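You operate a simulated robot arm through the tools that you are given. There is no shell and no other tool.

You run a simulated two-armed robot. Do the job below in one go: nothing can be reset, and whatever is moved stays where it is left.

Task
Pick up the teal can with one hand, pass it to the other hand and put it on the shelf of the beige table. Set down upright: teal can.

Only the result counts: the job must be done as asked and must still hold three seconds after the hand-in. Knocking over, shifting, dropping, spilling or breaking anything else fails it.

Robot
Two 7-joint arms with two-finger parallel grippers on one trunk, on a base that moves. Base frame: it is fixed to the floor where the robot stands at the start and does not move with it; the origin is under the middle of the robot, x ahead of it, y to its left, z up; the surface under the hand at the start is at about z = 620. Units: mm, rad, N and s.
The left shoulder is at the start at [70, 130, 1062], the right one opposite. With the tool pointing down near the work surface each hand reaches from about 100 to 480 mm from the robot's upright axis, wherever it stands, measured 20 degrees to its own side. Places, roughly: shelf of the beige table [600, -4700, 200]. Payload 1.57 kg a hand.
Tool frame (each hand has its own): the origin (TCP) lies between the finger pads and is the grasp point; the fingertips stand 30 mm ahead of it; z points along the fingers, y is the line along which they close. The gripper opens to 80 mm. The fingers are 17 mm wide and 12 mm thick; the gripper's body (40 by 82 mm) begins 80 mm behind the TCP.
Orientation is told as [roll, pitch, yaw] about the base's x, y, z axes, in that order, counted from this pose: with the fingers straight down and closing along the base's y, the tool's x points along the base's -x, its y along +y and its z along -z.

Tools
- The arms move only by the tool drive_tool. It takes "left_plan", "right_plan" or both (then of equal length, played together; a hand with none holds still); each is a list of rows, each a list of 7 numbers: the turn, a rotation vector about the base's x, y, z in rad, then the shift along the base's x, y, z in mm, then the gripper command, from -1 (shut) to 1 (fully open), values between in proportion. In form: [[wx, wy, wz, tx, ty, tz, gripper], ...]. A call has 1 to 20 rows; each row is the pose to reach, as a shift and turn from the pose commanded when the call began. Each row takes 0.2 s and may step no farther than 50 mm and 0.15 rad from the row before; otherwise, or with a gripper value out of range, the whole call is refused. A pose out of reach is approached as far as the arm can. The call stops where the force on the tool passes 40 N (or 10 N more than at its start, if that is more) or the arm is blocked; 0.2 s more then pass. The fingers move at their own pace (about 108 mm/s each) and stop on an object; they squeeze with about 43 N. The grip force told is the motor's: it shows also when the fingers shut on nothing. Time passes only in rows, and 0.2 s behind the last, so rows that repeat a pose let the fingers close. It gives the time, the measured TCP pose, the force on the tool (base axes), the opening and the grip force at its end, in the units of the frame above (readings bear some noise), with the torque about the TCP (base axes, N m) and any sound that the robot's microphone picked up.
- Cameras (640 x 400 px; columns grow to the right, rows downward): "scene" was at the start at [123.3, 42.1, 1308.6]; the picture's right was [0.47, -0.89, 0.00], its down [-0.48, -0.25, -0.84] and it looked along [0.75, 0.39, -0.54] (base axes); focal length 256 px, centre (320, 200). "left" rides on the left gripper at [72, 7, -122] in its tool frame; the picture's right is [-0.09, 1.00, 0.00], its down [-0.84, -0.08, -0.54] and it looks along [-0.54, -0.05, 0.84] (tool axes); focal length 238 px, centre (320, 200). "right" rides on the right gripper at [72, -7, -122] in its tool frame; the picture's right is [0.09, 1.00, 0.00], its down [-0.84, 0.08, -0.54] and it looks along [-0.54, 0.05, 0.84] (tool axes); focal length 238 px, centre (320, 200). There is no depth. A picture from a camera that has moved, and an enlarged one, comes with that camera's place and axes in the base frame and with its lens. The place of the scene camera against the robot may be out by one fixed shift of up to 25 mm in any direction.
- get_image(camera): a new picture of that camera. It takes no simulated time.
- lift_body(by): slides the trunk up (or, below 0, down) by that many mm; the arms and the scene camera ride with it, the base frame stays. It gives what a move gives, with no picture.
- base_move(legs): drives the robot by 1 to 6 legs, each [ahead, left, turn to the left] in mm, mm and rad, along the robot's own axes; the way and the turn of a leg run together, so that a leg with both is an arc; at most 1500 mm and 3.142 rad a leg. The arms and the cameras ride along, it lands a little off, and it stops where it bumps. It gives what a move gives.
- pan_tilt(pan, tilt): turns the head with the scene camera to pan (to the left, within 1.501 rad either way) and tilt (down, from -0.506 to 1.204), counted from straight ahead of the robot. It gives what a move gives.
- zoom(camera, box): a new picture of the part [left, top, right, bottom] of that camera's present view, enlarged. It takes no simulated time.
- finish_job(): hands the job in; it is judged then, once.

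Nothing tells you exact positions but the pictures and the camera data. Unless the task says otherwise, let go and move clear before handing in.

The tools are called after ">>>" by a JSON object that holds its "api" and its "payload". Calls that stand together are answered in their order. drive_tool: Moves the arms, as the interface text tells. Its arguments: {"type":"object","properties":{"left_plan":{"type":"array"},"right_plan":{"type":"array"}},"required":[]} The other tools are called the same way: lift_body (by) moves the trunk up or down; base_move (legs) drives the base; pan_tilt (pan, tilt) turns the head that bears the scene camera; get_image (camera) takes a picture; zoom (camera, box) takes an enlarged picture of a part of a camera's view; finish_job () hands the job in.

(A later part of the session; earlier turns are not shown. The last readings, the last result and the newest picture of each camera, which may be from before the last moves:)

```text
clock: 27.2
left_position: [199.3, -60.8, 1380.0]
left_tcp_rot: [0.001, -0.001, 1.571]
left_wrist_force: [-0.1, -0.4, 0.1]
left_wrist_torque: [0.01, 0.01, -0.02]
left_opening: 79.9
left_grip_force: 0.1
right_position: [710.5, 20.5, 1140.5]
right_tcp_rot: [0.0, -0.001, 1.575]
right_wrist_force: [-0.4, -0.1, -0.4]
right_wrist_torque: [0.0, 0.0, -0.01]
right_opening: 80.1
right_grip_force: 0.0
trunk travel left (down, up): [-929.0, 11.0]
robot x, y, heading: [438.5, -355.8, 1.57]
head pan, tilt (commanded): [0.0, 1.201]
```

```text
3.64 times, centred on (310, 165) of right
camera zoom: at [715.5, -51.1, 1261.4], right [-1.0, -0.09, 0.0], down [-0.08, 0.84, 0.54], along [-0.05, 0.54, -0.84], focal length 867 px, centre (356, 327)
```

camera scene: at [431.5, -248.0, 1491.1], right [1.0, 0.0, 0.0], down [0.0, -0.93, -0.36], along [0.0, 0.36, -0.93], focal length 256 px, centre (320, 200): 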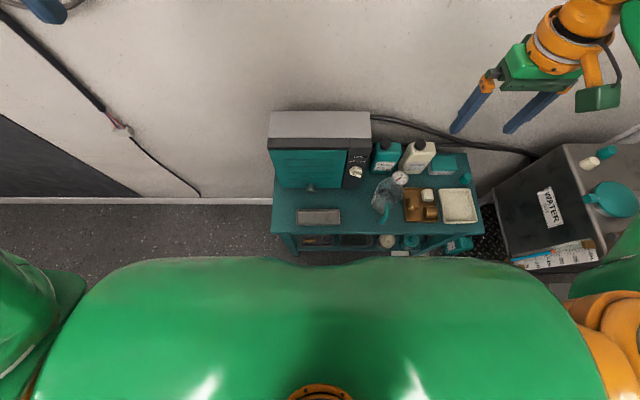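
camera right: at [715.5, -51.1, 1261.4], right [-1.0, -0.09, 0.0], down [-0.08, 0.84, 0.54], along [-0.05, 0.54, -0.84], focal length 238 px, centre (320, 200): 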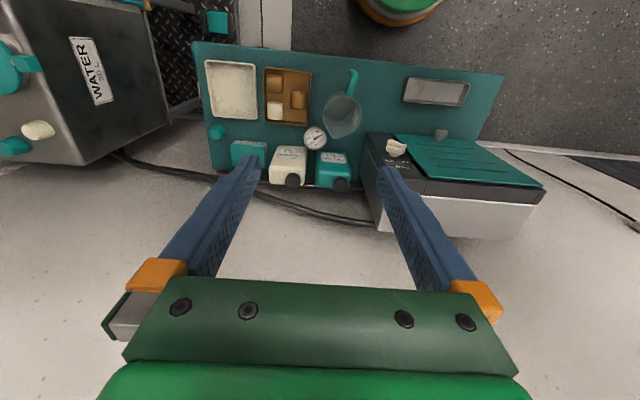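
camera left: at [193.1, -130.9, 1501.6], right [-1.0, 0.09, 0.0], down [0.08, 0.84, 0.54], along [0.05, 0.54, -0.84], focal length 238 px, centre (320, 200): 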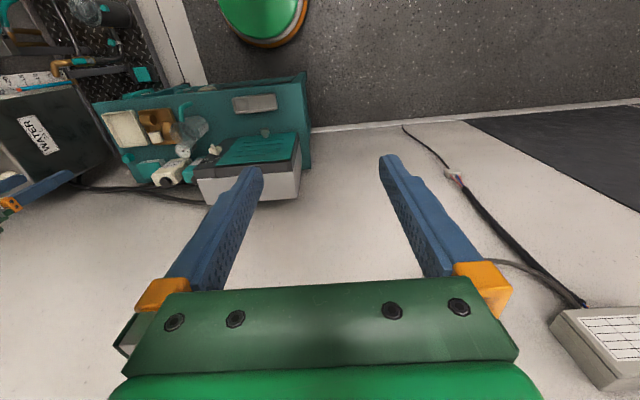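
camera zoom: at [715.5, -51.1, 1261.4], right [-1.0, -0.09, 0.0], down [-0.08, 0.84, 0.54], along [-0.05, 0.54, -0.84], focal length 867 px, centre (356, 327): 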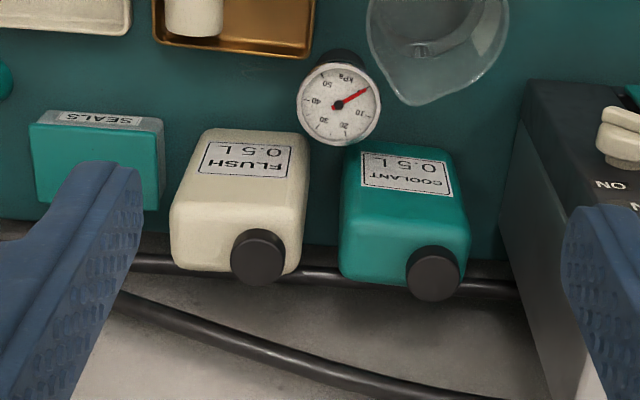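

Base rim radius is about 205 mm and its front is at y≈−150; the bench edge is at y≈−37. I'll close in by 92 mm and shift 60 mm to the right, leaving about 20 mm of gap.

>>> {"api": "base_move", "payload": {"legs": [[92, -60, 0]]}}

>>> {"api": "zoom", "payload": {"camera": "right", "box": [320, 0, 520, 120]}}

>>> {"api": "get_image", "payload": {"camera": "right"}}

```text
clock: 28.4
left_position: [255.6, 26.8, 1380.8]
left_tcp_rot: [-0.002, -0.006, 1.573]
left_wrist_force: [0.4, -0.2, 0.9]
left_wrist_torque: [0.04, -0.03, 0.0]
left_opening: 79.9
left_grip_force: 0.1
right_position: [766.6, 109.5, 1143.9]
right_tcp_rot: [-0.004, -0.007, 1.573]
right_wrist_force: [-0.3, -1.3, 0.4]
right_wrist_torque: [0.03, 0.03, 0.0]
right_opening: 79.9
right_grip_force: 0.0
trunk travel left (down, up): [-929.0, 11.0]
robot x, y, heading: [500.7, -260.6, 1.568]
head pan, tilt (commanded): [0.0, 1.201]
```

```text
3.20 times, centred on (420, 60) of right
camera zoom: at [771.5, 35.7, 1263.9], right [-1.0, -0.09, 0.0], down [-0.08, 0.83, 0.55], along [-0.05, 0.54, -0.84], focal length 763 px, centre (0, 648)
```

zoom: 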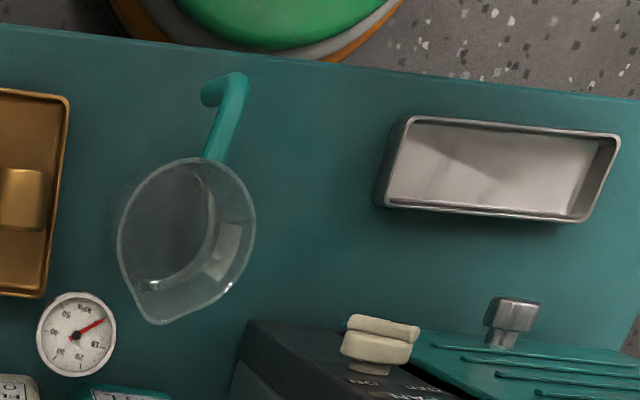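

```text
taken
camera right: at [771.5, 35.7, 1263.9], right [-1.0, -0.09, 0.0], down [-0.08, 0.83, 0.55], along [-0.05, 0.54, -0.84], focal length 238 px, centre (320, 200)
```

right: 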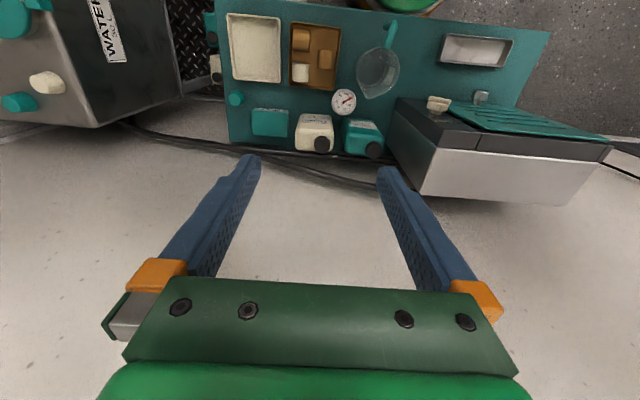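

The robot stands at about [500, −260] facing the bench, and the can should be within the right arm's reach. Before lowering the trunk I'll look toward the right arm's elbow and the tank for clearance.

>>> {"api": "pan_tilt", "payload": {"pan": -0.6, "tilt": 0.8}}

>>> {"api": "get_image", "payload": {"camera": "scene"}}

>>> {"api": "pan_tilt", "payload": {"pan": 0.7, "tilt": 0.8}}

>>> {"api": "get_image", "payload": {"camera": "scene"}}

```text
clock: 29.4
left_position: [260.6, 34.8, 1379.9]
left_tcp_rot: [0.003, -0.002, 1.572]
left_wrist_force: [0.4, -0.1, -0.6]
left_wrist_torque: [0.01, 0.02, -0.02]
left_opening: 80.1
left_grip_force: 0.1
right_position: [770.8, 115.4, 1139.5]
right_tcp_rot: [0.001, 0.001, 1.572]
right_wrist_force: [1.2, -0.3, 0.3]
right_wrist_torque: [-0.05, -0.02, 0.06]
right_opening: 80.0
right_grip_force: 0.0
trunk travel left (down, up): [-929.0, 11.0]
robot x, y, heading: [497.7, -259.8, 1.571]
head pan, tilt (commanded): [-0.6, 0.799]
```

```text
taken
camera scene: at [537.7, -143.1, 1518.6], right [0.83, -0.56, 0.0], down [-0.4, -0.59, -0.7], along [0.39, 0.58, -0.72], focal length 256 px, centre (320, 200)
```

scene: 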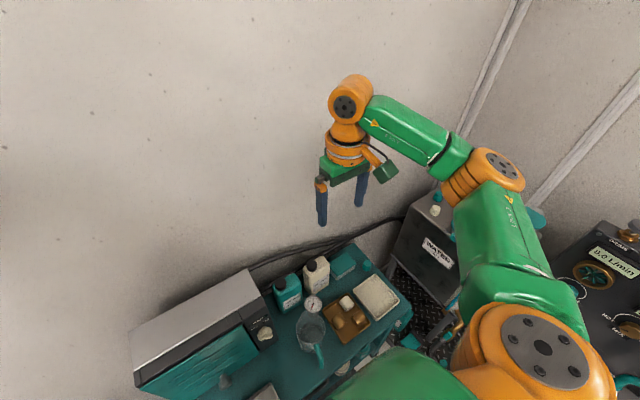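

```text
clock: 30.9
left_position: [259.9, 33.4, 1379.9]
left_tcp_rot: [0.003, -0.001, 1.572]
left_wrist_force: [0.1, -0.6, -0.6]
left_wrist_torque: [0.01, -0.02, -0.01]
left_opening: 80.0
left_grip_force: 0.0
right_position: [769.6, 113.4, 1139.5]
right_tcp_rot: [0.001, 0.0, 1.573]
right_wrist_force: [0.9, 0.8, -0.5]
right_wrist_torque: [0.0, 0.02, 0.0]
right_opening: 79.9
right_grip_force: 0.0
trunk travel left (down, up): [-929.0, 11.0]
robot x, y, heading: [498.1, -266.9, 1.575]
head pan, tilt (commanded): [0.7, 0.799]
```

```text
taken
camera scene: at [439.4, -149.4, 1518.8], right [0.76, 0.65, 0.0], down [0.46, -0.55, -0.7], along [-0.45, 0.53, -0.72], focal length 256 px, centre (320, 200)
```

scene: 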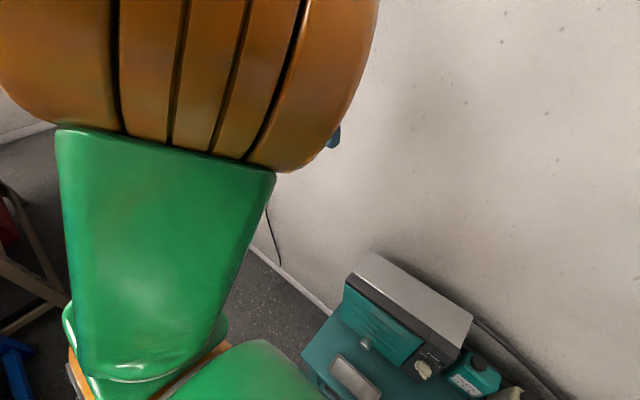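

The right arm's elbow is well clear of the tank. I'll move the right hand over the can at the present height, turning it 90° more so that the fingers close along base y and its camera hangs on the cream-can side, away from the device.

>>> {"api": "drive_tool", "payload": {"right_plan": [[0, 0, 0.143, -11, 9, 0, 1], [0, 0, 0.286, -21, 18, 0, 1], [0, 0, 0.429, -32, 27, 0, 1], [0, 0, 0.571, -43, 36, 0, 1], [0, 0, 0.714, -53, 45, 0, 1], [0, 0, 0.856, -64, 54, 0, 1], [0, 0, 0.999, -74, 63, 0, 1], [0, 0, 1.141, -85, 72, 0, 1], [0, 0, 1.284, -96, 81, 0, 1], [0, 0, 1.427, -106, 90, 0, 1], [0, 0, 1.569, -117, 99, 0, 1], [0, 0, 1.569, -117, 99, 0, 1]]}}

>>> {"api": "get_image", "payload": {"camera": "right"}}

```text
clock: 33.5
left_position: [258.7, 32.9, 1379.7]
left_tcp_rot: [0.0, -0.003, 1.572]
left_wrist_force: [0.9, -0.1, 0.6]
left_wrist_torque: [0.02, 0.0, -0.03]
left_opening: 80.0
left_grip_force: 0.0
right_position: [618.4, -8.1, 1182.2]
right_tcp_rot: [-0.007, 0.002, 3.129]
right_wrist_force: [1.1, -0.2, -0.5]
right_wrist_torque: [0.04, 0.07, 0.01]
right_opening: 80.0
right_grip_force: 0.0
right hand out of reach, approached as far as the arm can: row 4, 5, 6, 7, 8, 9, 10, 11, 12
trunk travel left (down, up): [-929.0, 11.0]
robot x, y, heading: [497.8, -261.4, 1.573]
head pan, tilt (commanded): [0.7, 0.799]
```

```text
taken
camera right: at [688.9, -3.1, 1303.3], right [0.08, -1.0, -0.01], down [-0.84, -0.07, 0.54], along [-0.54, -0.04, -0.84], focal length 238 px, centre (320, 200)
```

right: 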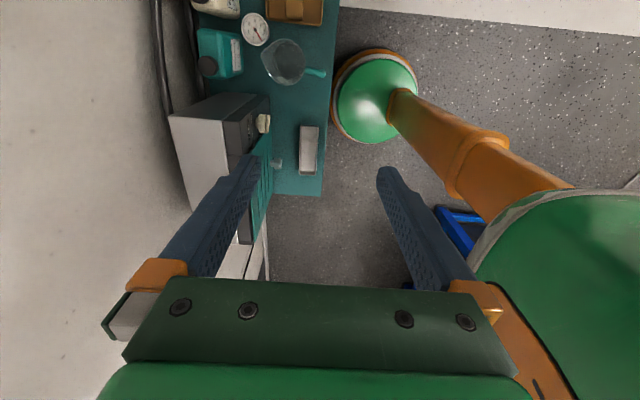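

With the hand yawed 90° it fell well short, so gripping the body from above that way is out of reach. The round black cap can be gripped with any yaw; I'll look at the cap's shape more closely.

>>> {"api": "zoom", "payload": {"camera": "right", "box": [180, 10, 300, 100]}}

>>> {"api": "pan_tilt", "payload": {"pan": -0.3, "tilt": 0.95}}

>>> {"api": "get_image", "payload": {"camera": "scene"}}

```text
4.44 times, centred on (240, 55) of right
camera zoom: at [688.9, -3.1, 1303.3], right [0.08, -1.0, -0.01], down [-0.84, -0.07, 0.54], along [-0.54, -0.04, -0.84], focal length 1059 px, centre (676, 844)
```

zoom: 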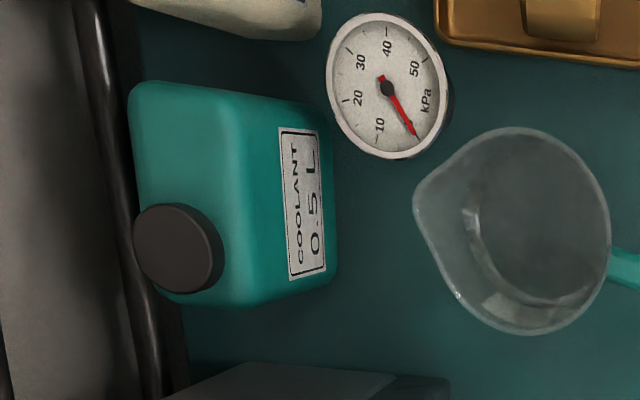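

```text
clock: 34.7
left_position: [259.7, 33.1, 1379.4]
left_tcp_rot: [0.0, -0.003, 1.573]
left_wrist_force: [1.3, 0.8, -0.5]
left_wrist_torque: [0.02, 0.01, 0.02]
left_opening: 80.2
left_grip_force: 0.0
right_position: [618.2, -6.6, 1182.1]
right_tcp_rot: [-0.006, 0.004, 3.126]
right_wrist_force: [-0.4, 0.3, 0.1]
right_wrist_torque: [0.02, -0.01, 0.0]
right_opening: 80.3
right_grip_force: 0.1
trunk travel left (down, up): [-929.0, 11.0]
robot x, y, heading: [497.5, -262.5, 1.575]
head pan, tilt (commanded): [-0.3, 0.949]
```

```text
taken
camera scene: at [511.5, -141.2, 1507.2], right [0.96, -0.29, 0.0], down [-0.24, -0.78, -0.58], along [0.17, 0.56, -0.81], focal length 256 px, centre (320, 200)
```

scene: 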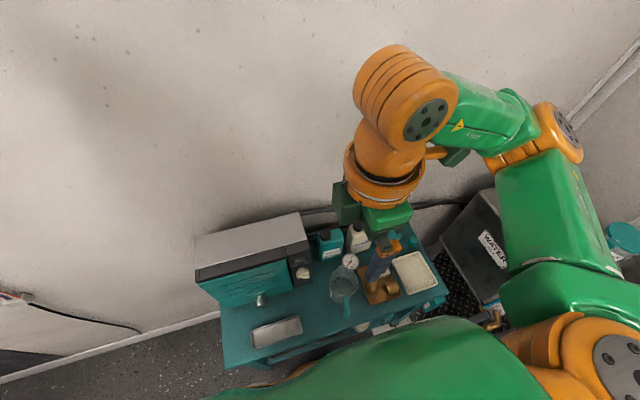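

The cap sits at about [640, 211], top at z≈789, and is about 36 mm across. I'll turn the right hand back to its natural yaw and move it out toward the can, then lower the trunk.

>>> {"api": "drive_tool", "payload": {"right_plan": [[0, 0, -0.143, 2, 9, 0, 1], [0, 0, -0.286, 4, 18, 0, 1], [0, 0, -0.429, 6, 27, 0, 1], [0, 0, -0.571, 8, 36, 0, 1], [0, 0, -0.714, 10, 45, 0, 1], [0, 0, -0.856, 12, 54, 0, 1], [0, 0, -0.999, 14, 63, 0, 1], [0, 0, -1.141, 16, 72, 0, 1], [0, 0, -1.284, 18, 81, 0, 1], [0, 0, -1.427, 20, 90, 0, 1], [0, 0, -1.556, 22, 97, 0, 1], [0, 0, -1.556, 22, 107, 0, 1]]}}

>>> {"api": "lift_body", "payload": {"by": -200}}

>>> {"api": "get_image", "payload": {"camera": "right"}}

>>> {"api": "get_image", "payload": {"camera": "scene"}}

```text
clock: 37.3
left_position: [260.2, 33.1, 1380.4]
left_tcp_rot: [0.001, -0.001, 1.573]
left_wrist_force: [0.6, 0.1, 0.5]
left_wrist_torque: [-0.02, 0.01, -0.02]
left_opening: 79.9
left_grip_force: 0.0
right_position: [643.6, 103.2, 1184.5]
right_tcp_rot: [0.0, 0.001, 1.585]
right_wrist_force: [0.0, -0.2, 0.4]
right_wrist_torque: [-0.01, -0.01, -0.02]
right_opening: 79.9
right_grip_force: 0.1
trunk travel left (down, up): [-929.0, 11.0]
robot x, y, heading: [495.0, -261.2, 1.573]
head pan, tilt (commanded): [-0.3, 0.949]
```

```text
clock: 39.5
left_position: [260.9, 33.3, 1180.3]
left_tcp_rot: [0.002, -0.002, 1.574]
left_wrist_force: [-0.9, 0.9, 0.0]
left_wrist_torque: [0.01, -0.03, 0.02]
left_opening: 79.7
left_grip_force: 0.1
right_position: [643.7, 104.5, 985.3]
right_tcp_rot: [0.002, 0.0, 1.587]
right_wrist_force: [-0.4, 0.7, -0.2]
right_wrist_torque: [0.02, -0.04, -0.03]
right_opening: 80.1
right_grip_force: 0.0
trunk travel left (down, up): [-729.0, 211.0]
robot x, y, heading: [497.8, -258.8, 1.578]
head pan, tilt (commanded): [-0.3, 0.949]
```

```text
taken
camera right: at [650.6, 30.7, 1106.6], right [-0.99, -0.11, 0.0], down [-0.09, 0.84, 0.54], along [-0.06, 0.54, -0.84], focal length 238 px, centre (320, 200)
```

right: 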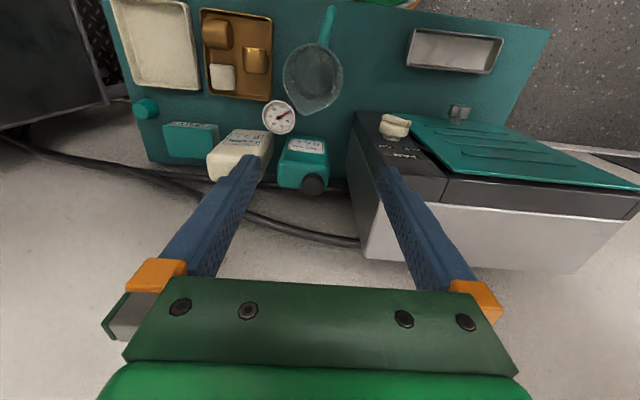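

```text
taken
camera scene: at [512.7, -141.6, 1307.3], right [0.96, -0.29, 0.0], down [-0.24, -0.78, -0.58], along [0.17, 0.56, -0.81], focal length 256 px, centre (320, 200)
```

scene: 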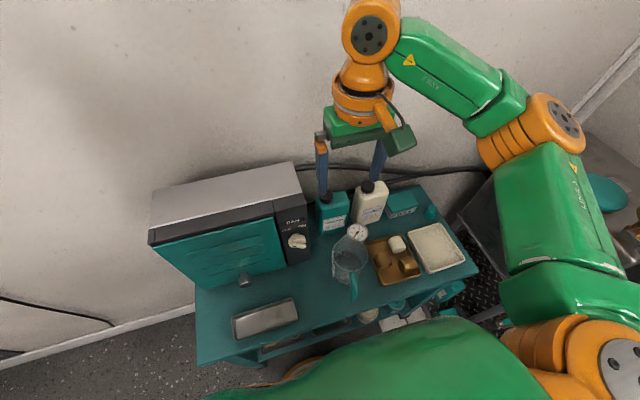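

The right hand is now in front of the can at a clear height. I'll zoom to re-measure the cap from here.

>>> {"api": "zoom", "payload": {"camera": "right", "box": [240, 90, 360, 210]}}

>>> {"api": "zoom", "payload": {"camera": "scene", "box": [290, 160, 430, 260]}}

```text
3.33 times, centred on (300, 150) of right
camera zoom: at [650.6, 30.7, 1106.6], right [-0.99, -0.11, 0.0], down [-0.09, 0.84, 0.54], along [-0.06, 0.54, -0.84], focal length 794 px, centre (387, 367)
```

zoom: 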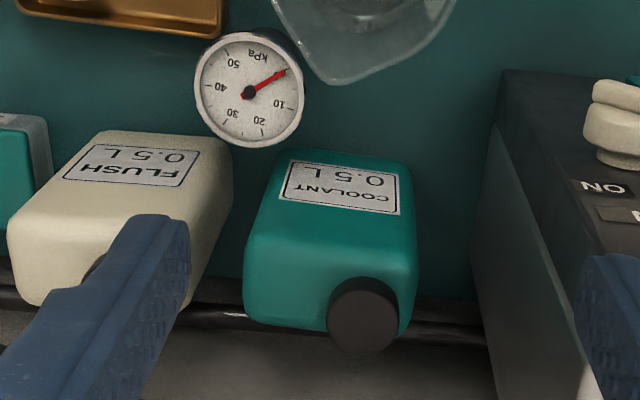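

```text
4.00 times, centred on (360, 210) of scene
camera zoom: at [512.7, -141.6, 1307.3], right [0.96, -0.29, 0.0], down [-0.24, -0.78, -0.58], along [0.17, 0.56, -0.81], focal length 1022 px, centre (160, 160)
```

zoom: 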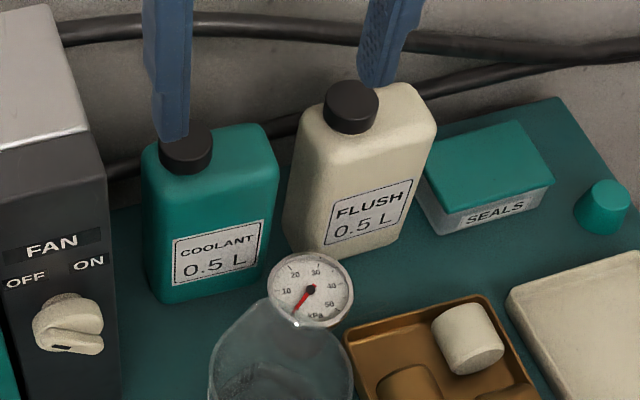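

The can's cap is about 34 mm across and maybe 17–20 mm tall (top ≈ z 788). I'll move the right hand straight above the cap, fingers partly open, stopping 60 mm above it to check alignment.

>>> {"api": "drive_tool", "payload": {"right_plan": [[0, 0, -0.016, 0, 30, 0, 0.5], [0, 0, -0.016, -1, 60, 0, 0.5], [0, 0, -0.016, -1, 85, 0, 0.5], [0, 0, -0.016, -2, 105, 0, 0.5], [0, 0, -0.016, -2, 105, -35, 0.5], [0, 0, -0.016, -2, 105, -70, 0.5], [0, 0, -0.016, -2, 105, -95, 0.5], [0, 0, -0.016, -2, 105, -105, 0.5], [0, 0, -0.016, -2, 105, -105, 0.5]]}}

>>> {"api": "get_image", "payload": {"camera": "right"}}

>>> {"api": "get_image", "payload": {"camera": "scene"}}

```text
clock: 41.5
left_position: [259.1, 33.0, 1179.5]
left_tcp_rot: [0.001, 0.0, 1.573]
left_wrist_force: [0.6, 0.4, 0.8]
left_wrist_torque: [0.02, 0.01, -0.02]
left_opening: 80.1
left_grip_force: 0.1
right_position: [642.6, 207.7, 880.2]
right_tcp_rot: [0.0, 0.0, 1.57]
right_wrist_force: [0.1, 0.2, 0.1]
right_wrist_torque: [0.02, -0.03, -0.01]
right_opening: 59.9
right_grip_force: 0.0
trunk travel left (down, up): [-729.0, 211.0]
robot x, y, heading: [495.7, -259.9, 1.568]
head pan, tilt (commanded): [-0.3, 0.949]
```

```text
taken
camera right: at [647.8, 136.3, 1001.7], right [-1.0, -0.09, 0.0], down [-0.08, 0.84, 0.54], along [-0.05, 0.54, -0.84], focal length 238 px, centre (320, 200)
```

right: 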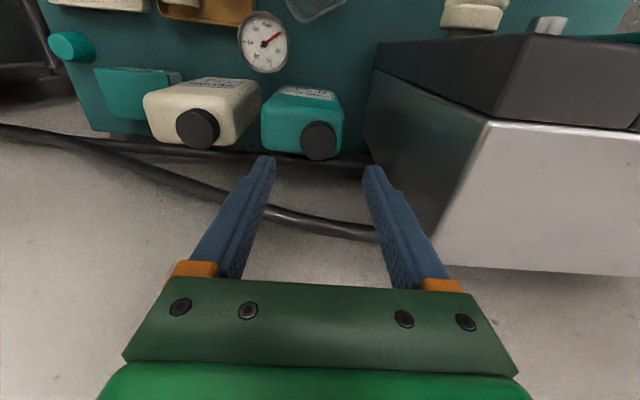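

```text
taken
camera scene: at [512.7, -141.6, 1307.3], right [0.96, -0.29, 0.0], down [-0.24, -0.78, -0.58], along [0.17, 0.56, -0.81], focal length 256 px, centre (320, 200)
```

scene: 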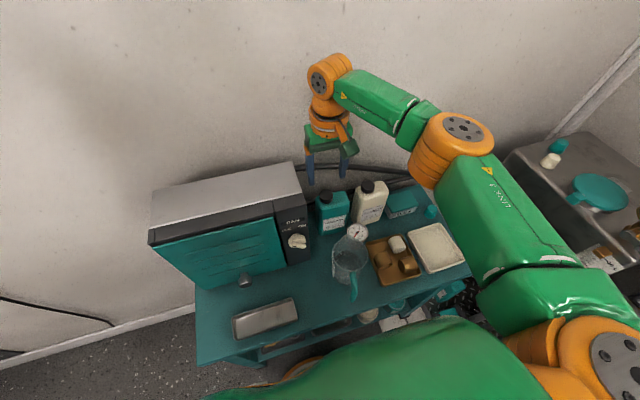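

>>> {"api": "zoom", "payload": {"camera": "right", "box": [240, 70, 380, 180]}}

>>> {"api": "zoom", "payload": {"camera": "scene", "box": [290, 130, 400, 240]}}

```text
3.64 times, centred on (310, 125) of right
camera zoom: at [647.8, 136.3, 1001.7], right [-1.0, -0.09, 0.0], down [-0.08, 0.84, 0.54], along [-0.05, 0.54, -0.84], focal length 867 px, centre (356, 473)
```

zoom: 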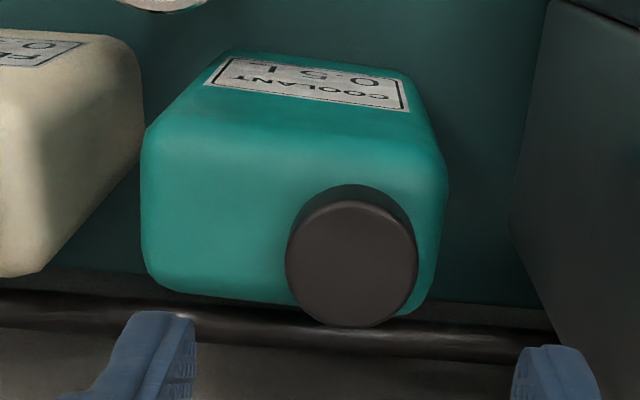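

```text
3.64 times, centred on (345, 185) of scene
camera zoom: at [512.7, -141.6, 1307.3], right [0.96, -0.29, 0.0], down [-0.24, -0.78, -0.58], along [0.17, 0.56, -0.81], focal length 929 px, centre (229, 254)
```

zoom: 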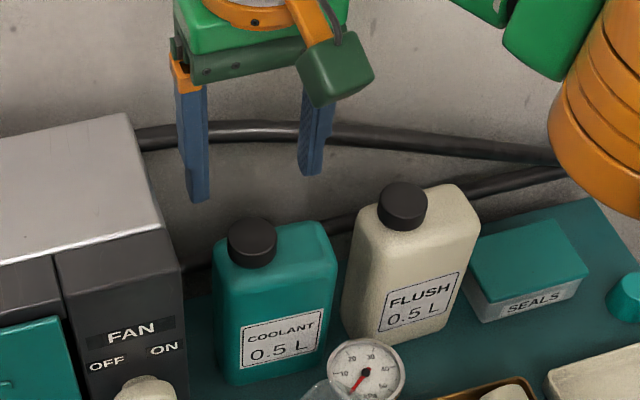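

The cap centre is at about [642, 211], 33 mm wide, spanning z ≈ 769–785. I'll lower the right hand so that the fingertips straddle the cap, pausing to look before closing.

>>> {"api": "drive_tool", "payload": {"right_plan": [[0, 0, 0, 0, 2, -25, 0.5], [0, 0, 0, 0, 2, -50, 0.5], [0, 0, 0, 0, 2, -65, 0.5], [0, 0, 0, 0, 2, -72, 0.5], [0, 0, 0, 0, 2, -72, 0.5]]}}

>>> {"api": "get_image", "payload": {"camera": "right"}}

>>> {"api": "zoom", "payload": {"camera": "scene", "box": [290, 130, 400, 240]}}

```text
clock: 42.7
left_position: [260.2, 33.9, 1179.9]
left_tcp_rot: [0.002, -0.002, 1.572]
left_wrist_force: [-0.9, -0.2, 0.5]
left_wrist_torque: [0.0, 0.01, -0.03]
left_opening: 80.3
left_grip_force: 0.1
right_position: [641.0, 210.0, 807.7]
right_tcp_rot: [0.0, 0.0, 1.571]
right_wrist_force: [-0.1, 0.3, 0.4]
right_wrist_torque: [0.02, -0.03, 0.01]
right_opening: 59.9
right_grip_force: 0.1
trunk travel left (down, up): [-729.0, 211.0]
robot x, y, heading: [495.5, -262.9, 1.574]
head pan, tilt (commanded): [-0.3, 0.949]
```

```text
taken
camera right: at [646.9, 137.7, 929.5], right [-1.0, -0.09, 0.0], down [-0.08, 0.84, 0.54], along [-0.05, 0.54, -0.84], focal length 238 px, centre (320, 200)
```

right: 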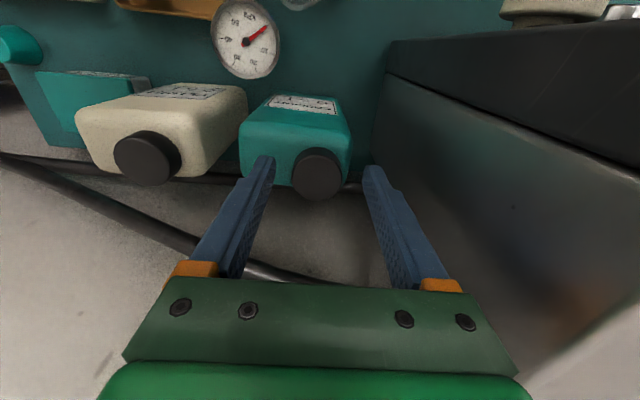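

```text
3.64 times, centred on (345, 185) of scene
camera zoom: at [512.7, -141.5, 1307.2], right [0.96, -0.29, 0.0], down [-0.24, -0.78, -0.58], along [0.17, 0.56, -0.81], focal length 929 px, centre (229, 254)
```

zoom: 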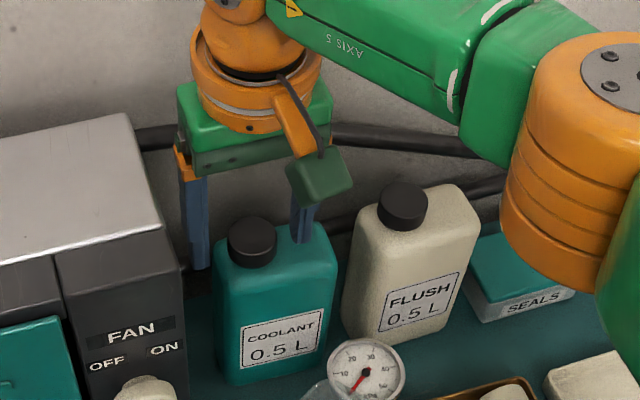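

I want to be sure of the cap's height before closing, as the views disagree somewhat. I'll zoom in on the right camera again at this lower pose.

>>> {"api": "zoom", "payload": {"camera": "right", "box": [220, 80, 400, 220]}}

>>> {"api": "zoom", "payload": {"camera": "scene", "box": [330, 175, 390, 215]}}

>>> {"api": "zoom", "payload": {"camera": "scene", "box": [325, 165, 405, 225]}}

```text
2.86 times, centred on (310, 150) of right
camera zoom: at [646.9, 137.7, 929.5], right [-1.0, -0.09, 0.0], down [-0.08, 0.84, 0.54], along [-0.05, 0.54, -0.84], focal length 681 px, centre (349, 343)
```

zoom: 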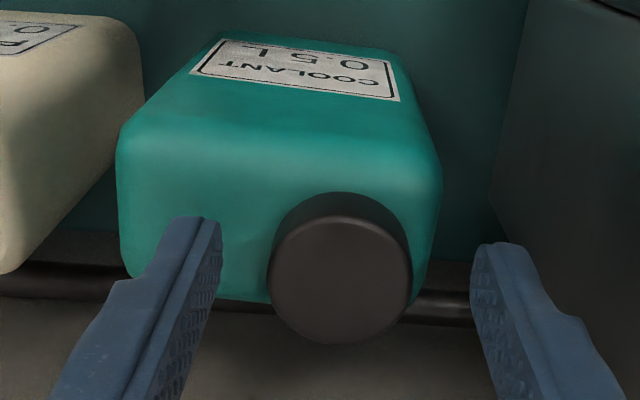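

```text
10.00 times, centred on (360, 195) of scene
camera zoom: at [512.7, -141.5, 1307.2], right [0.96, -0.29, 0.0], down [-0.24, -0.78, -0.58], along [0.17, 0.56, -0.81], focal length 2555 px, centre (-80, 250)
```

zoom: 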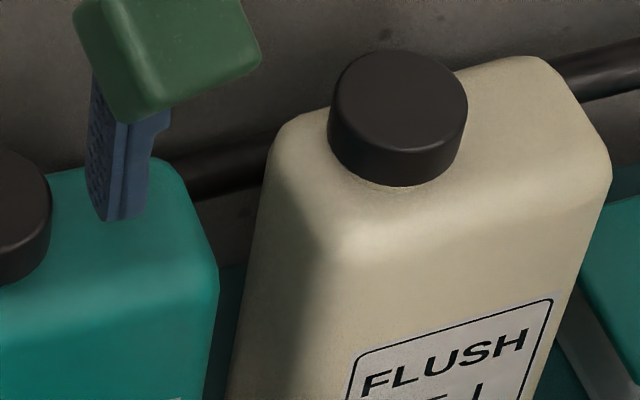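

```text
6.67 times, centred on (365, 195) of scene
camera zoom: at [512.7, -141.5, 1307.2], right [0.96, -0.29, 0.0], down [-0.24, -0.78, -0.58], along [0.17, 0.56, -0.81], focal length 1703 px, centre (20, 233)
```

zoom: 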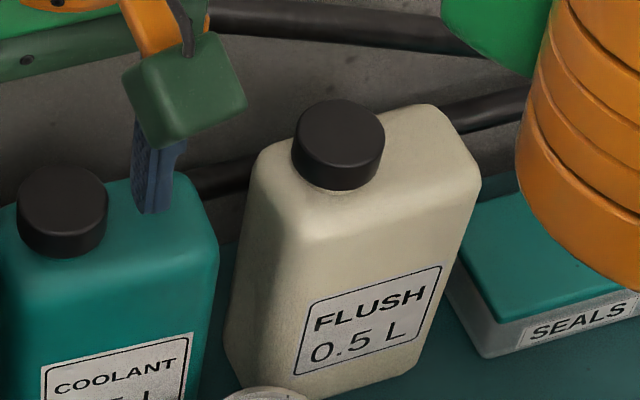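

Now the views agree: the cap top is at z≈794, its visible side runs z≈782–795, centre [642.5, 208]. The tips at z 778 would scrape the shoulder, so I'll raise the hand about 6 mm, nudge 2 mm toward me, then close on the cap.

>>> {"api": "drive_tool", "payload": {"right_plan": [[0, 0, 0, 1, -2, 5.5, 0.5], [0, 0, 0, 1, -2, 5.5, 0.5], [0, 0, 0, 1, -2, 5.5, 0.1], [0, 0, 0, 1, -2, 5.5, -0.3], [0, 0, 0, 1, -2, 5.5, -1], [0, 0, 0, 1, -2, 5.5, -1], [0, 0, 0, 1, -2, 5.5, -1]]}}

>>> {"api": "zoom", "payload": {"camera": "right", "box": [220, 80, 400, 220]}}

>>> {"api": "zoom", "payload": {"camera": "scene", "box": [310, 165, 390, 225]}}

```text
clock: 44.3
left_position: [261.2, 33.2, 1180.7]
left_tcp_rot: [0.003, -0.003, 1.571]
left_wrist_force: [-0.2, 1.1, 0.5]
left_wrist_torque: [0.01, 0.01, 0.03]
left_opening: 80.0
left_grip_force: 0.1
right_position: [642.4, 207.9, 813.9]
right_tcp_rot: [0.001, 0.001, 1.57]
right_wrist_force: [2.1, 0.4, 2.1]
right_wrist_torque: [0.07, -0.07, 0.02]
right_opening: 32.2
right_grip_force: 40.9
trunk travel left (down, up): [-729.0, 211.0]
robot x, y, heading: [495.8, -263.3, 1.576]
head pan, tilt (commanded): [-0.3, 0.949]
```

```text
2.86 times, centred on (310, 150) of right
camera zoom: at [648.2, 135.8, 935.0], right [-1.0, -0.09, 0.0], down [-0.08, 0.84, 0.54], along [-0.05, 0.54, -0.84], focal length 681 px, centre (349, 343)
```

zoom: 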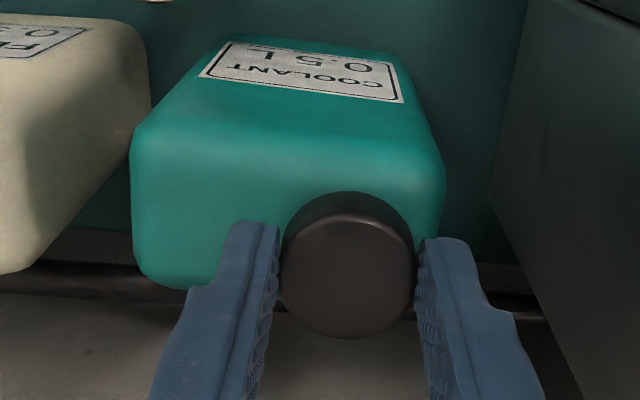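

```text
6.67 times, centred on (350, 195) of scene
camera zoom: at [513.3, -141.6, 1307.3], right [0.96, -0.29, 0.0], down [-0.24, -0.78, -0.58], along [0.17, 0.56, -0.81], focal length 1703 px, centre (120, 233)
```

zoom: 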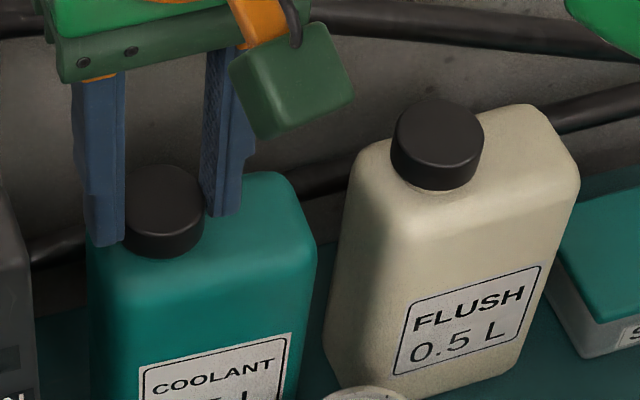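

The fingers hold the cap (opening 32.2 mm, grip 41 N). I'll lift a few millimetres, then check that the can comes along.

>>> {"api": "drive_tool", "payload": {"right_plan": [[0, 0, 0, 0, 0, 3, -1], [0, 0, 0, 0, 0, 8, -1], [0, 0, 0, 0, 0, 15, -1], [0, 0, 0, 0, 0, 15, -1], [0, 0, 0, 0, 0, 15, -1]]}}

>>> {"api": "zoom", "payload": {"camera": "right", "box": [220, 80, 400, 220]}}

>>> {"api": "zoom", "payload": {"camera": "scene", "box": [290, 150, 410, 250]}}

```text
clock: 45.5
left_position: [260.2, 35.9, 1179.3]
left_tcp_rot: [0.002, 0.0, 1.571]
left_wrist_force: [0.5, -0.7, -0.6]
left_wrist_torque: [0.0, -0.02, -0.01]
left_opening: 80.1
left_grip_force: 0.0
right_position: [643.8, 208.3, 828.0]
right_tcp_rot: [-0.001, 0.0, 1.571]
right_wrist_force: [0.1, 0.0, -5.3]
right_wrist_torque: [0.0, 0.07, 0.01]
right_opening: 32.4
right_grip_force: 40.5
trunk travel left (down, up): [-729.0, 211.0]
robot x, y, heading: [500.0, -260.9, 1.573]
head pan, tilt (commanded): [-0.3, 0.949]
```

```text
2.86 times, centred on (310, 150) of right
camera zoom: at [648.7, 136.3, 949.2], right [-1.0, -0.09, 0.0], down [-0.08, 0.84, 0.54], along [-0.05, 0.54, -0.84], focal length 681 px, centre (349, 343)
```

zoom: 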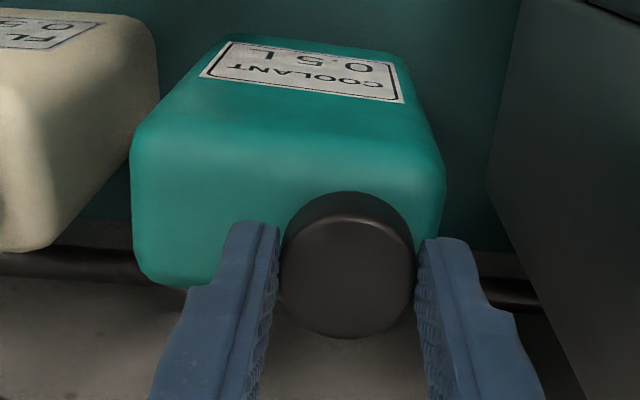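

```text
4.00 times, centred on (350, 200) of scene
camera zoom: at [513.2, -140.1, 1307.1], right [0.96, -0.29, 0.0], down [-0.24, -0.78, -0.58], along [0.17, 0.56, -0.81], focal length 1022 px, centre (200, 200)
```

zoom: 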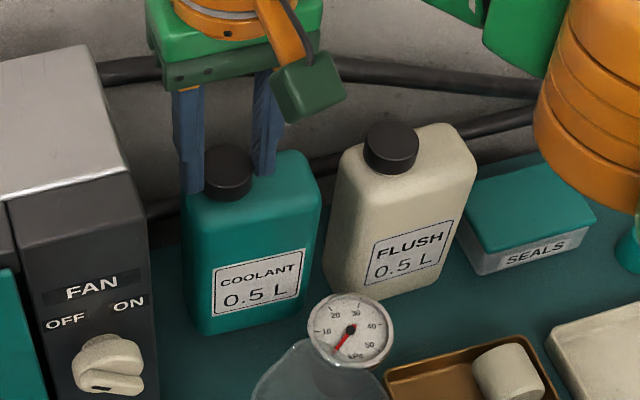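

The can is lifted cleanly (about 5.3 N, 0.55 kg) and hasn't slipped. I'll raise the trunk straight up to clear everything.

>>> {"api": "lift_body", "payload": {"by": 205}}

>>> {"api": "get_image", "payload": {"camera": "right"}}

>>> {"api": "get_image", "payload": {"camera": "scene"}}

```text
clock: 47.7
left_position: [260.7, 36.2, 1384.8]
left_tcp_rot: [0.001, 0.0, 1.573]
left_wrist_force: [0.1, -0.6, 0.3]
left_wrist_torque: [-0.03, 0.01, 0.0]
left_opening: 79.7
left_grip_force: 0.0
right_position: [642.7, 208.7, 1032.2]
right_tcp_rot: [0.0, 0.001, 1.571]
right_wrist_force: [-0.1, 0.4, -5.0]
right_wrist_torque: [0.02, 0.07, 0.04]
right_opening: 32.5
right_grip_force: 40.9
trunk travel left (down, up): [-934.0, 6.0]
robot x, y, heading: [497.6, -256.9, 1.571]
head pan, tilt (commanded): [-0.3, 0.949]
```

```text
taken
camera right: at [648.8, 136.7, 1154.1], right [-1.0, -0.09, 0.0], down [-0.08, 0.84, 0.54], along [-0.05, 0.54, -0.84], focal length 238 px, centre (320, 200)
```

right: 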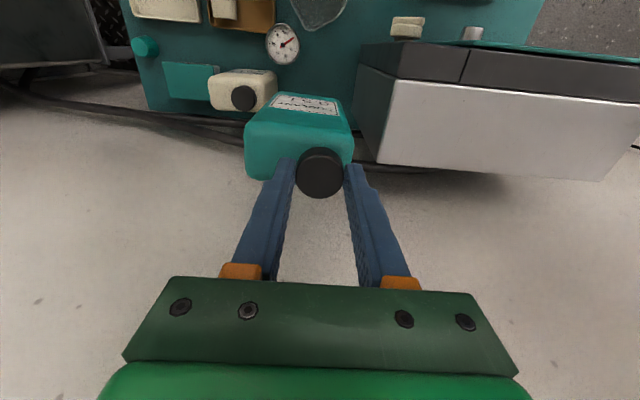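

```text
taken
camera scene: at [513.3, -139.6, 1512.0], right [0.96, -0.29, 0.0], down [-0.24, -0.78, -0.58], along [0.17, 0.56, -0.81], focal length 256 px, centre (320, 200)
```

scene: 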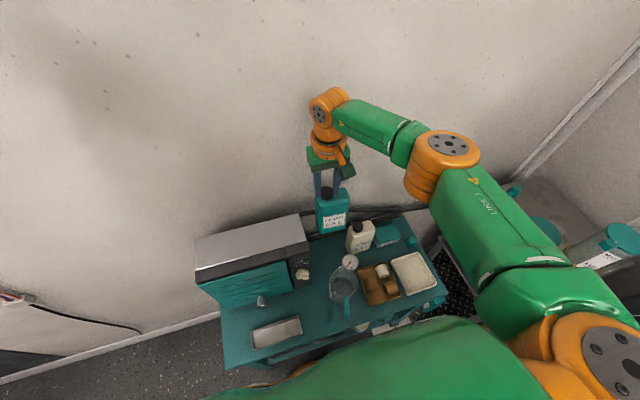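

The can hangs securely with its bottom at z≈839, clear of the neighbours. I'll back straight away from the bench, then shift left into open floor.

>>> {"api": "base_move", "payload": {"legs": [[-360, 0, 0], [0, 130, 0]]}}

>>> {"api": "get_image", "payload": {"camera": "scene"}}

>>> {"api": "get_image", "payload": {"camera": "right"}}

```text
clock: 50.9
left_position: [139.1, -324.6, 1385.7]
left_tcp_rot: [0.008, -0.001, 1.567]
left_wrist_force: [-0.2, 0.7, -0.7]
left_wrist_torque: [-0.02, 0.03, 0.0]
left_opening: 80.0
left_grip_force: 0.1
right_position: [521.0, -151.9, 1032.7]
right_tcp_rot: [0.005, 0.001, 1.564]
right_wrist_force: [0.8, 0.1, -5.5]
right_wrist_torque: [-0.01, 0.09, 0.02]
right_opening: 32.3
right_grip_force: 40.7
trunk travel left (down, up): [-934.0, 6.0]
robot x, y, heading: [370.0, -619.9, 1.563]
head pan, tilt (commanded): [-0.3, 0.949]
```

```text
taken
camera scene: at [391.1, -500.6, 1512.0], right [0.95, -0.3, 0.0], down [-0.25, -0.78, -0.58], along [0.17, 0.55, -0.81], focal length 256 px, centre (320, 200)
```

scene: 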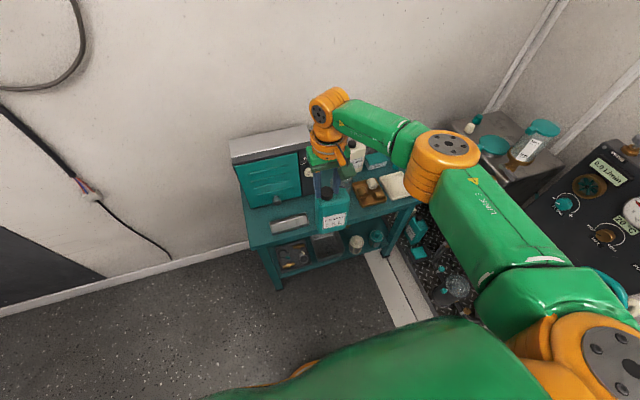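

```text
taken
camera right: at [526.9, -225.0, 1153.4], right [-1.0, -0.08, 0.01], down [-0.07, 0.84, 0.54], along [-0.05, 0.54, -0.84], focal length 238 px, centre (320, 200)
```

right: 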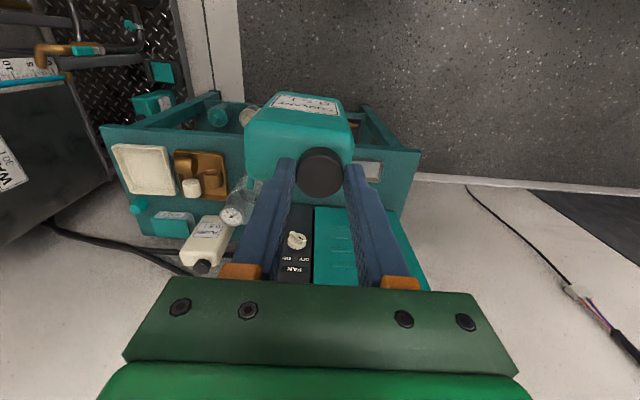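

The can is clear of the bench. I'll draw the right hand in by 110 mm and then turn round to face −y, toward the beige table.

>>> {"api": "drive_tool", "payload": {"right_plan": [[0, 0, 0, 0, -25, 0, -1], [0, 0, 0, 0, -55, 0, -1], [0, 0, 0, 0, -85, 0, -1], [0, 0, 0, 0, -110, 0, -1], [0, 0, 0, 0, -110, 0, -1]]}}

>>> {"api": "base_move", "payload": {"legs": [[0, 0, -1.567], [0, 0, -1.567]]}}

>>> {"api": "pan_tilt", "payload": {"pan": 0.0, "tilt": 0.3}}

>>> {"api": "get_image", "payload": {"camera": "scene"}}

>>> {"api": "get_image", "payload": {"camera": "right"}}

```text
clock: 52.1
left_position: [133.0, -324.0, 1385.1]
left_tcp_rot: [0.003, -0.001, 1.564]
left_wrist_force: [0.2, 0.0, -0.4]
left_wrist_torque: [-0.02, 0.01, 0.02]
left_opening: 79.8
left_grip_force: 0.1
right_position: [516.5, -262.5, 1033.9]
right_tcp_rot: [-0.001, 0.002, 1.563]
right_wrist_force: [-0.7, -0.5, -6.6]
right_wrist_torque: [-0.03, 0.1, 0.0]
right_opening: 32.3
right_grip_force: 40.5
trunk travel left (down, up): [-934.0, 6.0]
robot x, y, heading: [368.3, -620.1, 1.562]
head pan, tilt (commanded): [-0.3, 0.949]
```

```text
clock: 60.2
left_position: [591.0, -929.3, 1384.8]
left_tcp_rot: [0.003, 0.0, -1.614]
left_wrist_force: [0.3, 0.0, -0.8]
left_wrist_torque: [0.0, 0.01, -0.01]
left_opening: 80.0
left_grip_force: 0.1
right_position: [205.5, -976.0, 1032.7]
right_tcp_rot: [0.0, 0.002, -1.614]
right_wrist_force: [-0.3, -0.1, -5.1]
right_wrist_torque: [-0.01, -0.08, -0.03]
right_opening: 32.4
right_grip_force: 40.7
trunk travel left (down, up): [-934.0, 6.0]
robot x, y, heading: [368.1, -623.4, -1.612]
head pan, tilt (commanded): [-0.3, 0.949]
```

```text
clock: 61.3
left_position: [590.7, -928.6, 1385.1]
left_tcp_rot: [0.002, 0.0, -1.615]
left_wrist_force: [-0.4, -0.3, 0.5]
left_wrist_torque: [-0.01, -0.01, 0.0]
left_opening: 79.8
left_grip_force: 0.1
right_position: [207.2, -975.0, 1032.4]
right_tcp_rot: [-0.001, 0.001, -1.615]
right_wrist_force: [-0.2, -0.1, -5.8]
right_wrist_torque: [0.03, -0.12, 0.0]
right_opening: 32.4
right_grip_force: 40.8
trunk travel left (down, up): [-934.0, 6.0]
robot x, y, heading: [368.1, -622.9, -1.616]
head pan, tilt (commanded): [0.0, 0.3]
```

```text
taken
camera scene: at [355.1, -766.4, 1567.9], right [-1.0, 0.04, 0.0], down [0.01, 0.3, -0.95], along [-0.04, -0.95, -0.3], focal length 256 px, centre (320, 200)
```

scene: 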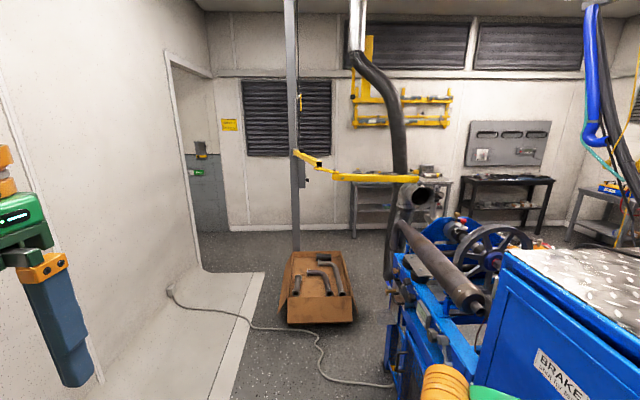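

```text
taken
camera right: at [201.7, -904.6, 1154.0], right [1.0, 0.05, 0.0], down [0.04, -0.84, 0.54], along [0.03, -0.54, -0.84], focal length 238 px, centre (320, 200)
```

right: 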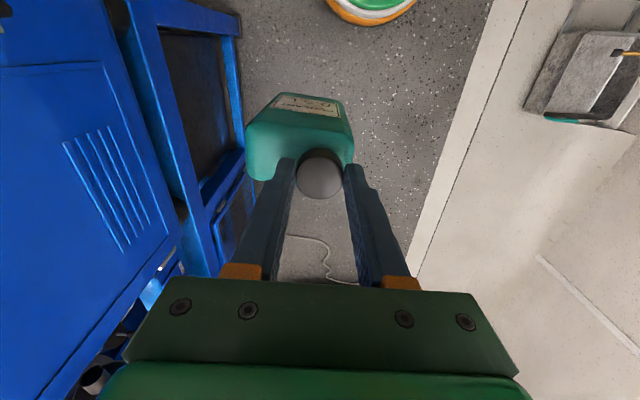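

I'm facing down the corridor: a brown box of pipes on the floor, a grey cable, the blue brake bench on the right, and two tables at the far wall. I'll zoom to find which is the beige table.

>>> {"api": "zoom", "payload": {"camera": "scene", "box": [330, 150, 450, 250]}}

>>> {"api": "zoom", "payload": {"camera": "scene", "box": [440, 150, 640, 260]}}

>>> {"api": "zoom", "payload": {"camera": "scene", "box": [150, 130, 350, 250]}}

>>> {"api": "pan_tilt", "payload": {"pan": 0.9, "tilt": 0.3}}

>>> {"api": "get_image", "payload": {"camera": "scene"}}

>>> {"api": "pan_tilt", "payload": {"pan": -0.9, "tilt": 0.4}}

>>> {"api": "get_image", "payload": {"camera": "scene"}}

```text
4.00 times, centred on (390, 200) of scene
camera zoom: at [355.1, -766.4, 1567.9], right [-1.0, 0.04, 0.0], down [0.01, 0.3, -0.95], along [-0.04, -0.95, -0.3], focal length 1022 px, centre (40, 200)
```

zoom: 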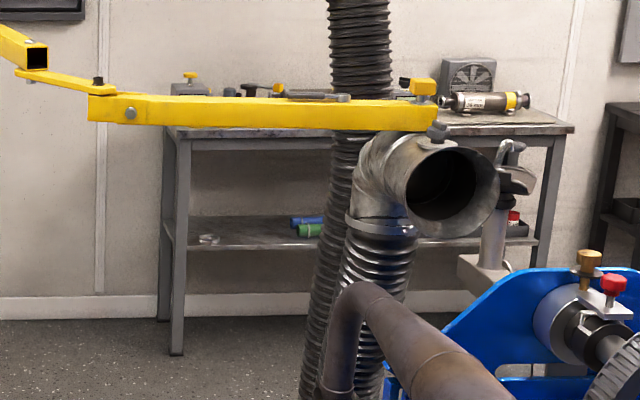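

```text
3.20 times, centred on (540, 205) of scene
camera zoom: at [355.1, -766.4, 1567.9], right [-1.0, 0.04, 0.0], down [0.01, 0.3, -0.95], along [-0.04, -0.95, -0.3], focal length 818 px, centre (-384, 184)
```

zoom: 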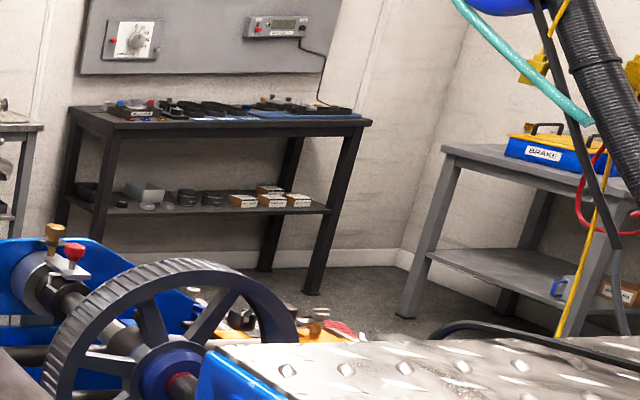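

```text
3.20 times, centred on (250, 190) of scene
camera zoom: at [355.1, -766.4, 1567.9], right [-1.0, 0.04, 0.0], down [0.01, 0.3, -0.95], along [-0.04, -0.95, -0.3], focal length 818 px, centre (544, 232)
```

zoom: 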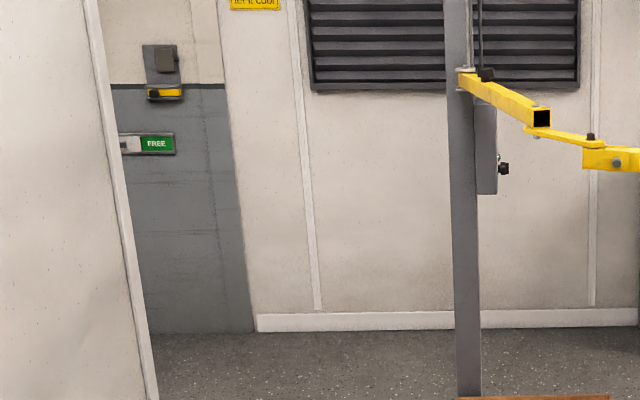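

```text
clock: 62.5
left_position: [589.4, -930.0, 1385.6]
left_tcp_rot: [0.001, 0.0, -1.614]
left_wrist_force: [1.2, 0.5, 0.6]
left_wrist_torque: [0.02, 0.0, 0.01]
left_opening: 79.9
left_grip_force: 0.1
right_position: [205.3, -977.0, 1032.8]
right_tcp_rot: [0.001, 0.002, -1.615]
right_wrist_force: [-0.1, -0.6, -5.9]
right_wrist_torque: [-0.02, -0.1, 0.04]
right_opening: 32.5
right_grip_force: 40.1
trunk travel left (down, up): [-934.0, 6.0]
robot x, y, heading: [369.5, -617.6, -1.615]
head pan, tilt (commanded): [0.901, 0.3]
```

```text
taken
camera scene: at [429.6, -734.3, 1568.1], right [-0.65, -0.76, 0.0], down [-0.22, 0.19, -0.96], along [0.72, -0.62, -0.3], focal length 256 px, centre (320, 200)
```

scene: 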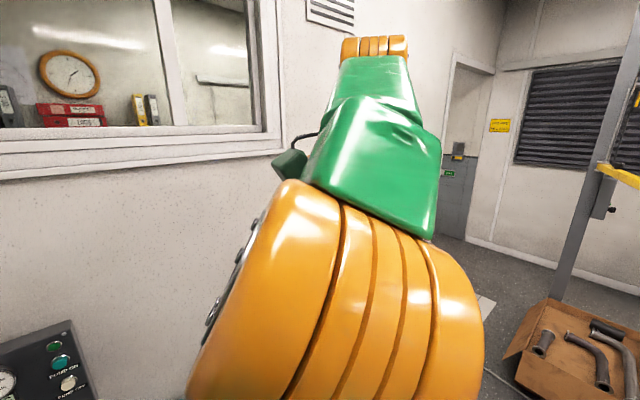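

```text
clock: 64.3
left_position: [591.6, -928.7, 1385.1]
left_tcp_rot: [0.003, -0.001, -1.614]
left_wrist_force: [-0.3, 0.1, 0.5]
left_wrist_torque: [0.0, 0.01, 0.02]
left_opening: 80.0
left_grip_force: 0.2
right_position: [206.8, -976.3, 1032.5]
right_tcp_rot: [0.002, 0.002, -1.616]
right_wrist_force: [0.0, -0.5, -5.5]
right_wrist_torque: [0.0, -0.06, 0.0]
right_opening: 32.0
right_grip_force: 40.9
trunk travel left (down, up): [-934.0, 6.0]
robot x, y, heading: [369.3, -622.1, -1.614]
head pan, tilt (commanded): [-0.901, 0.4]
```

```text
taken
camera scene: at [284.2, -727.8, 1558.7], right [-0.59, 0.81, 0.0], down [0.32, 0.23, -0.92], along [-0.74, -0.54, -0.39], focal length 256 px, centre (320, 200)
```

scene: 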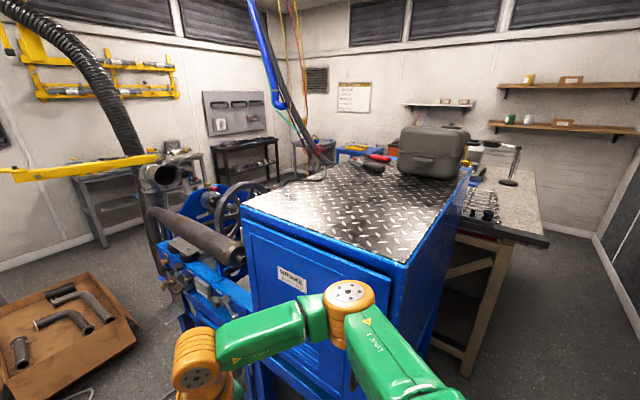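

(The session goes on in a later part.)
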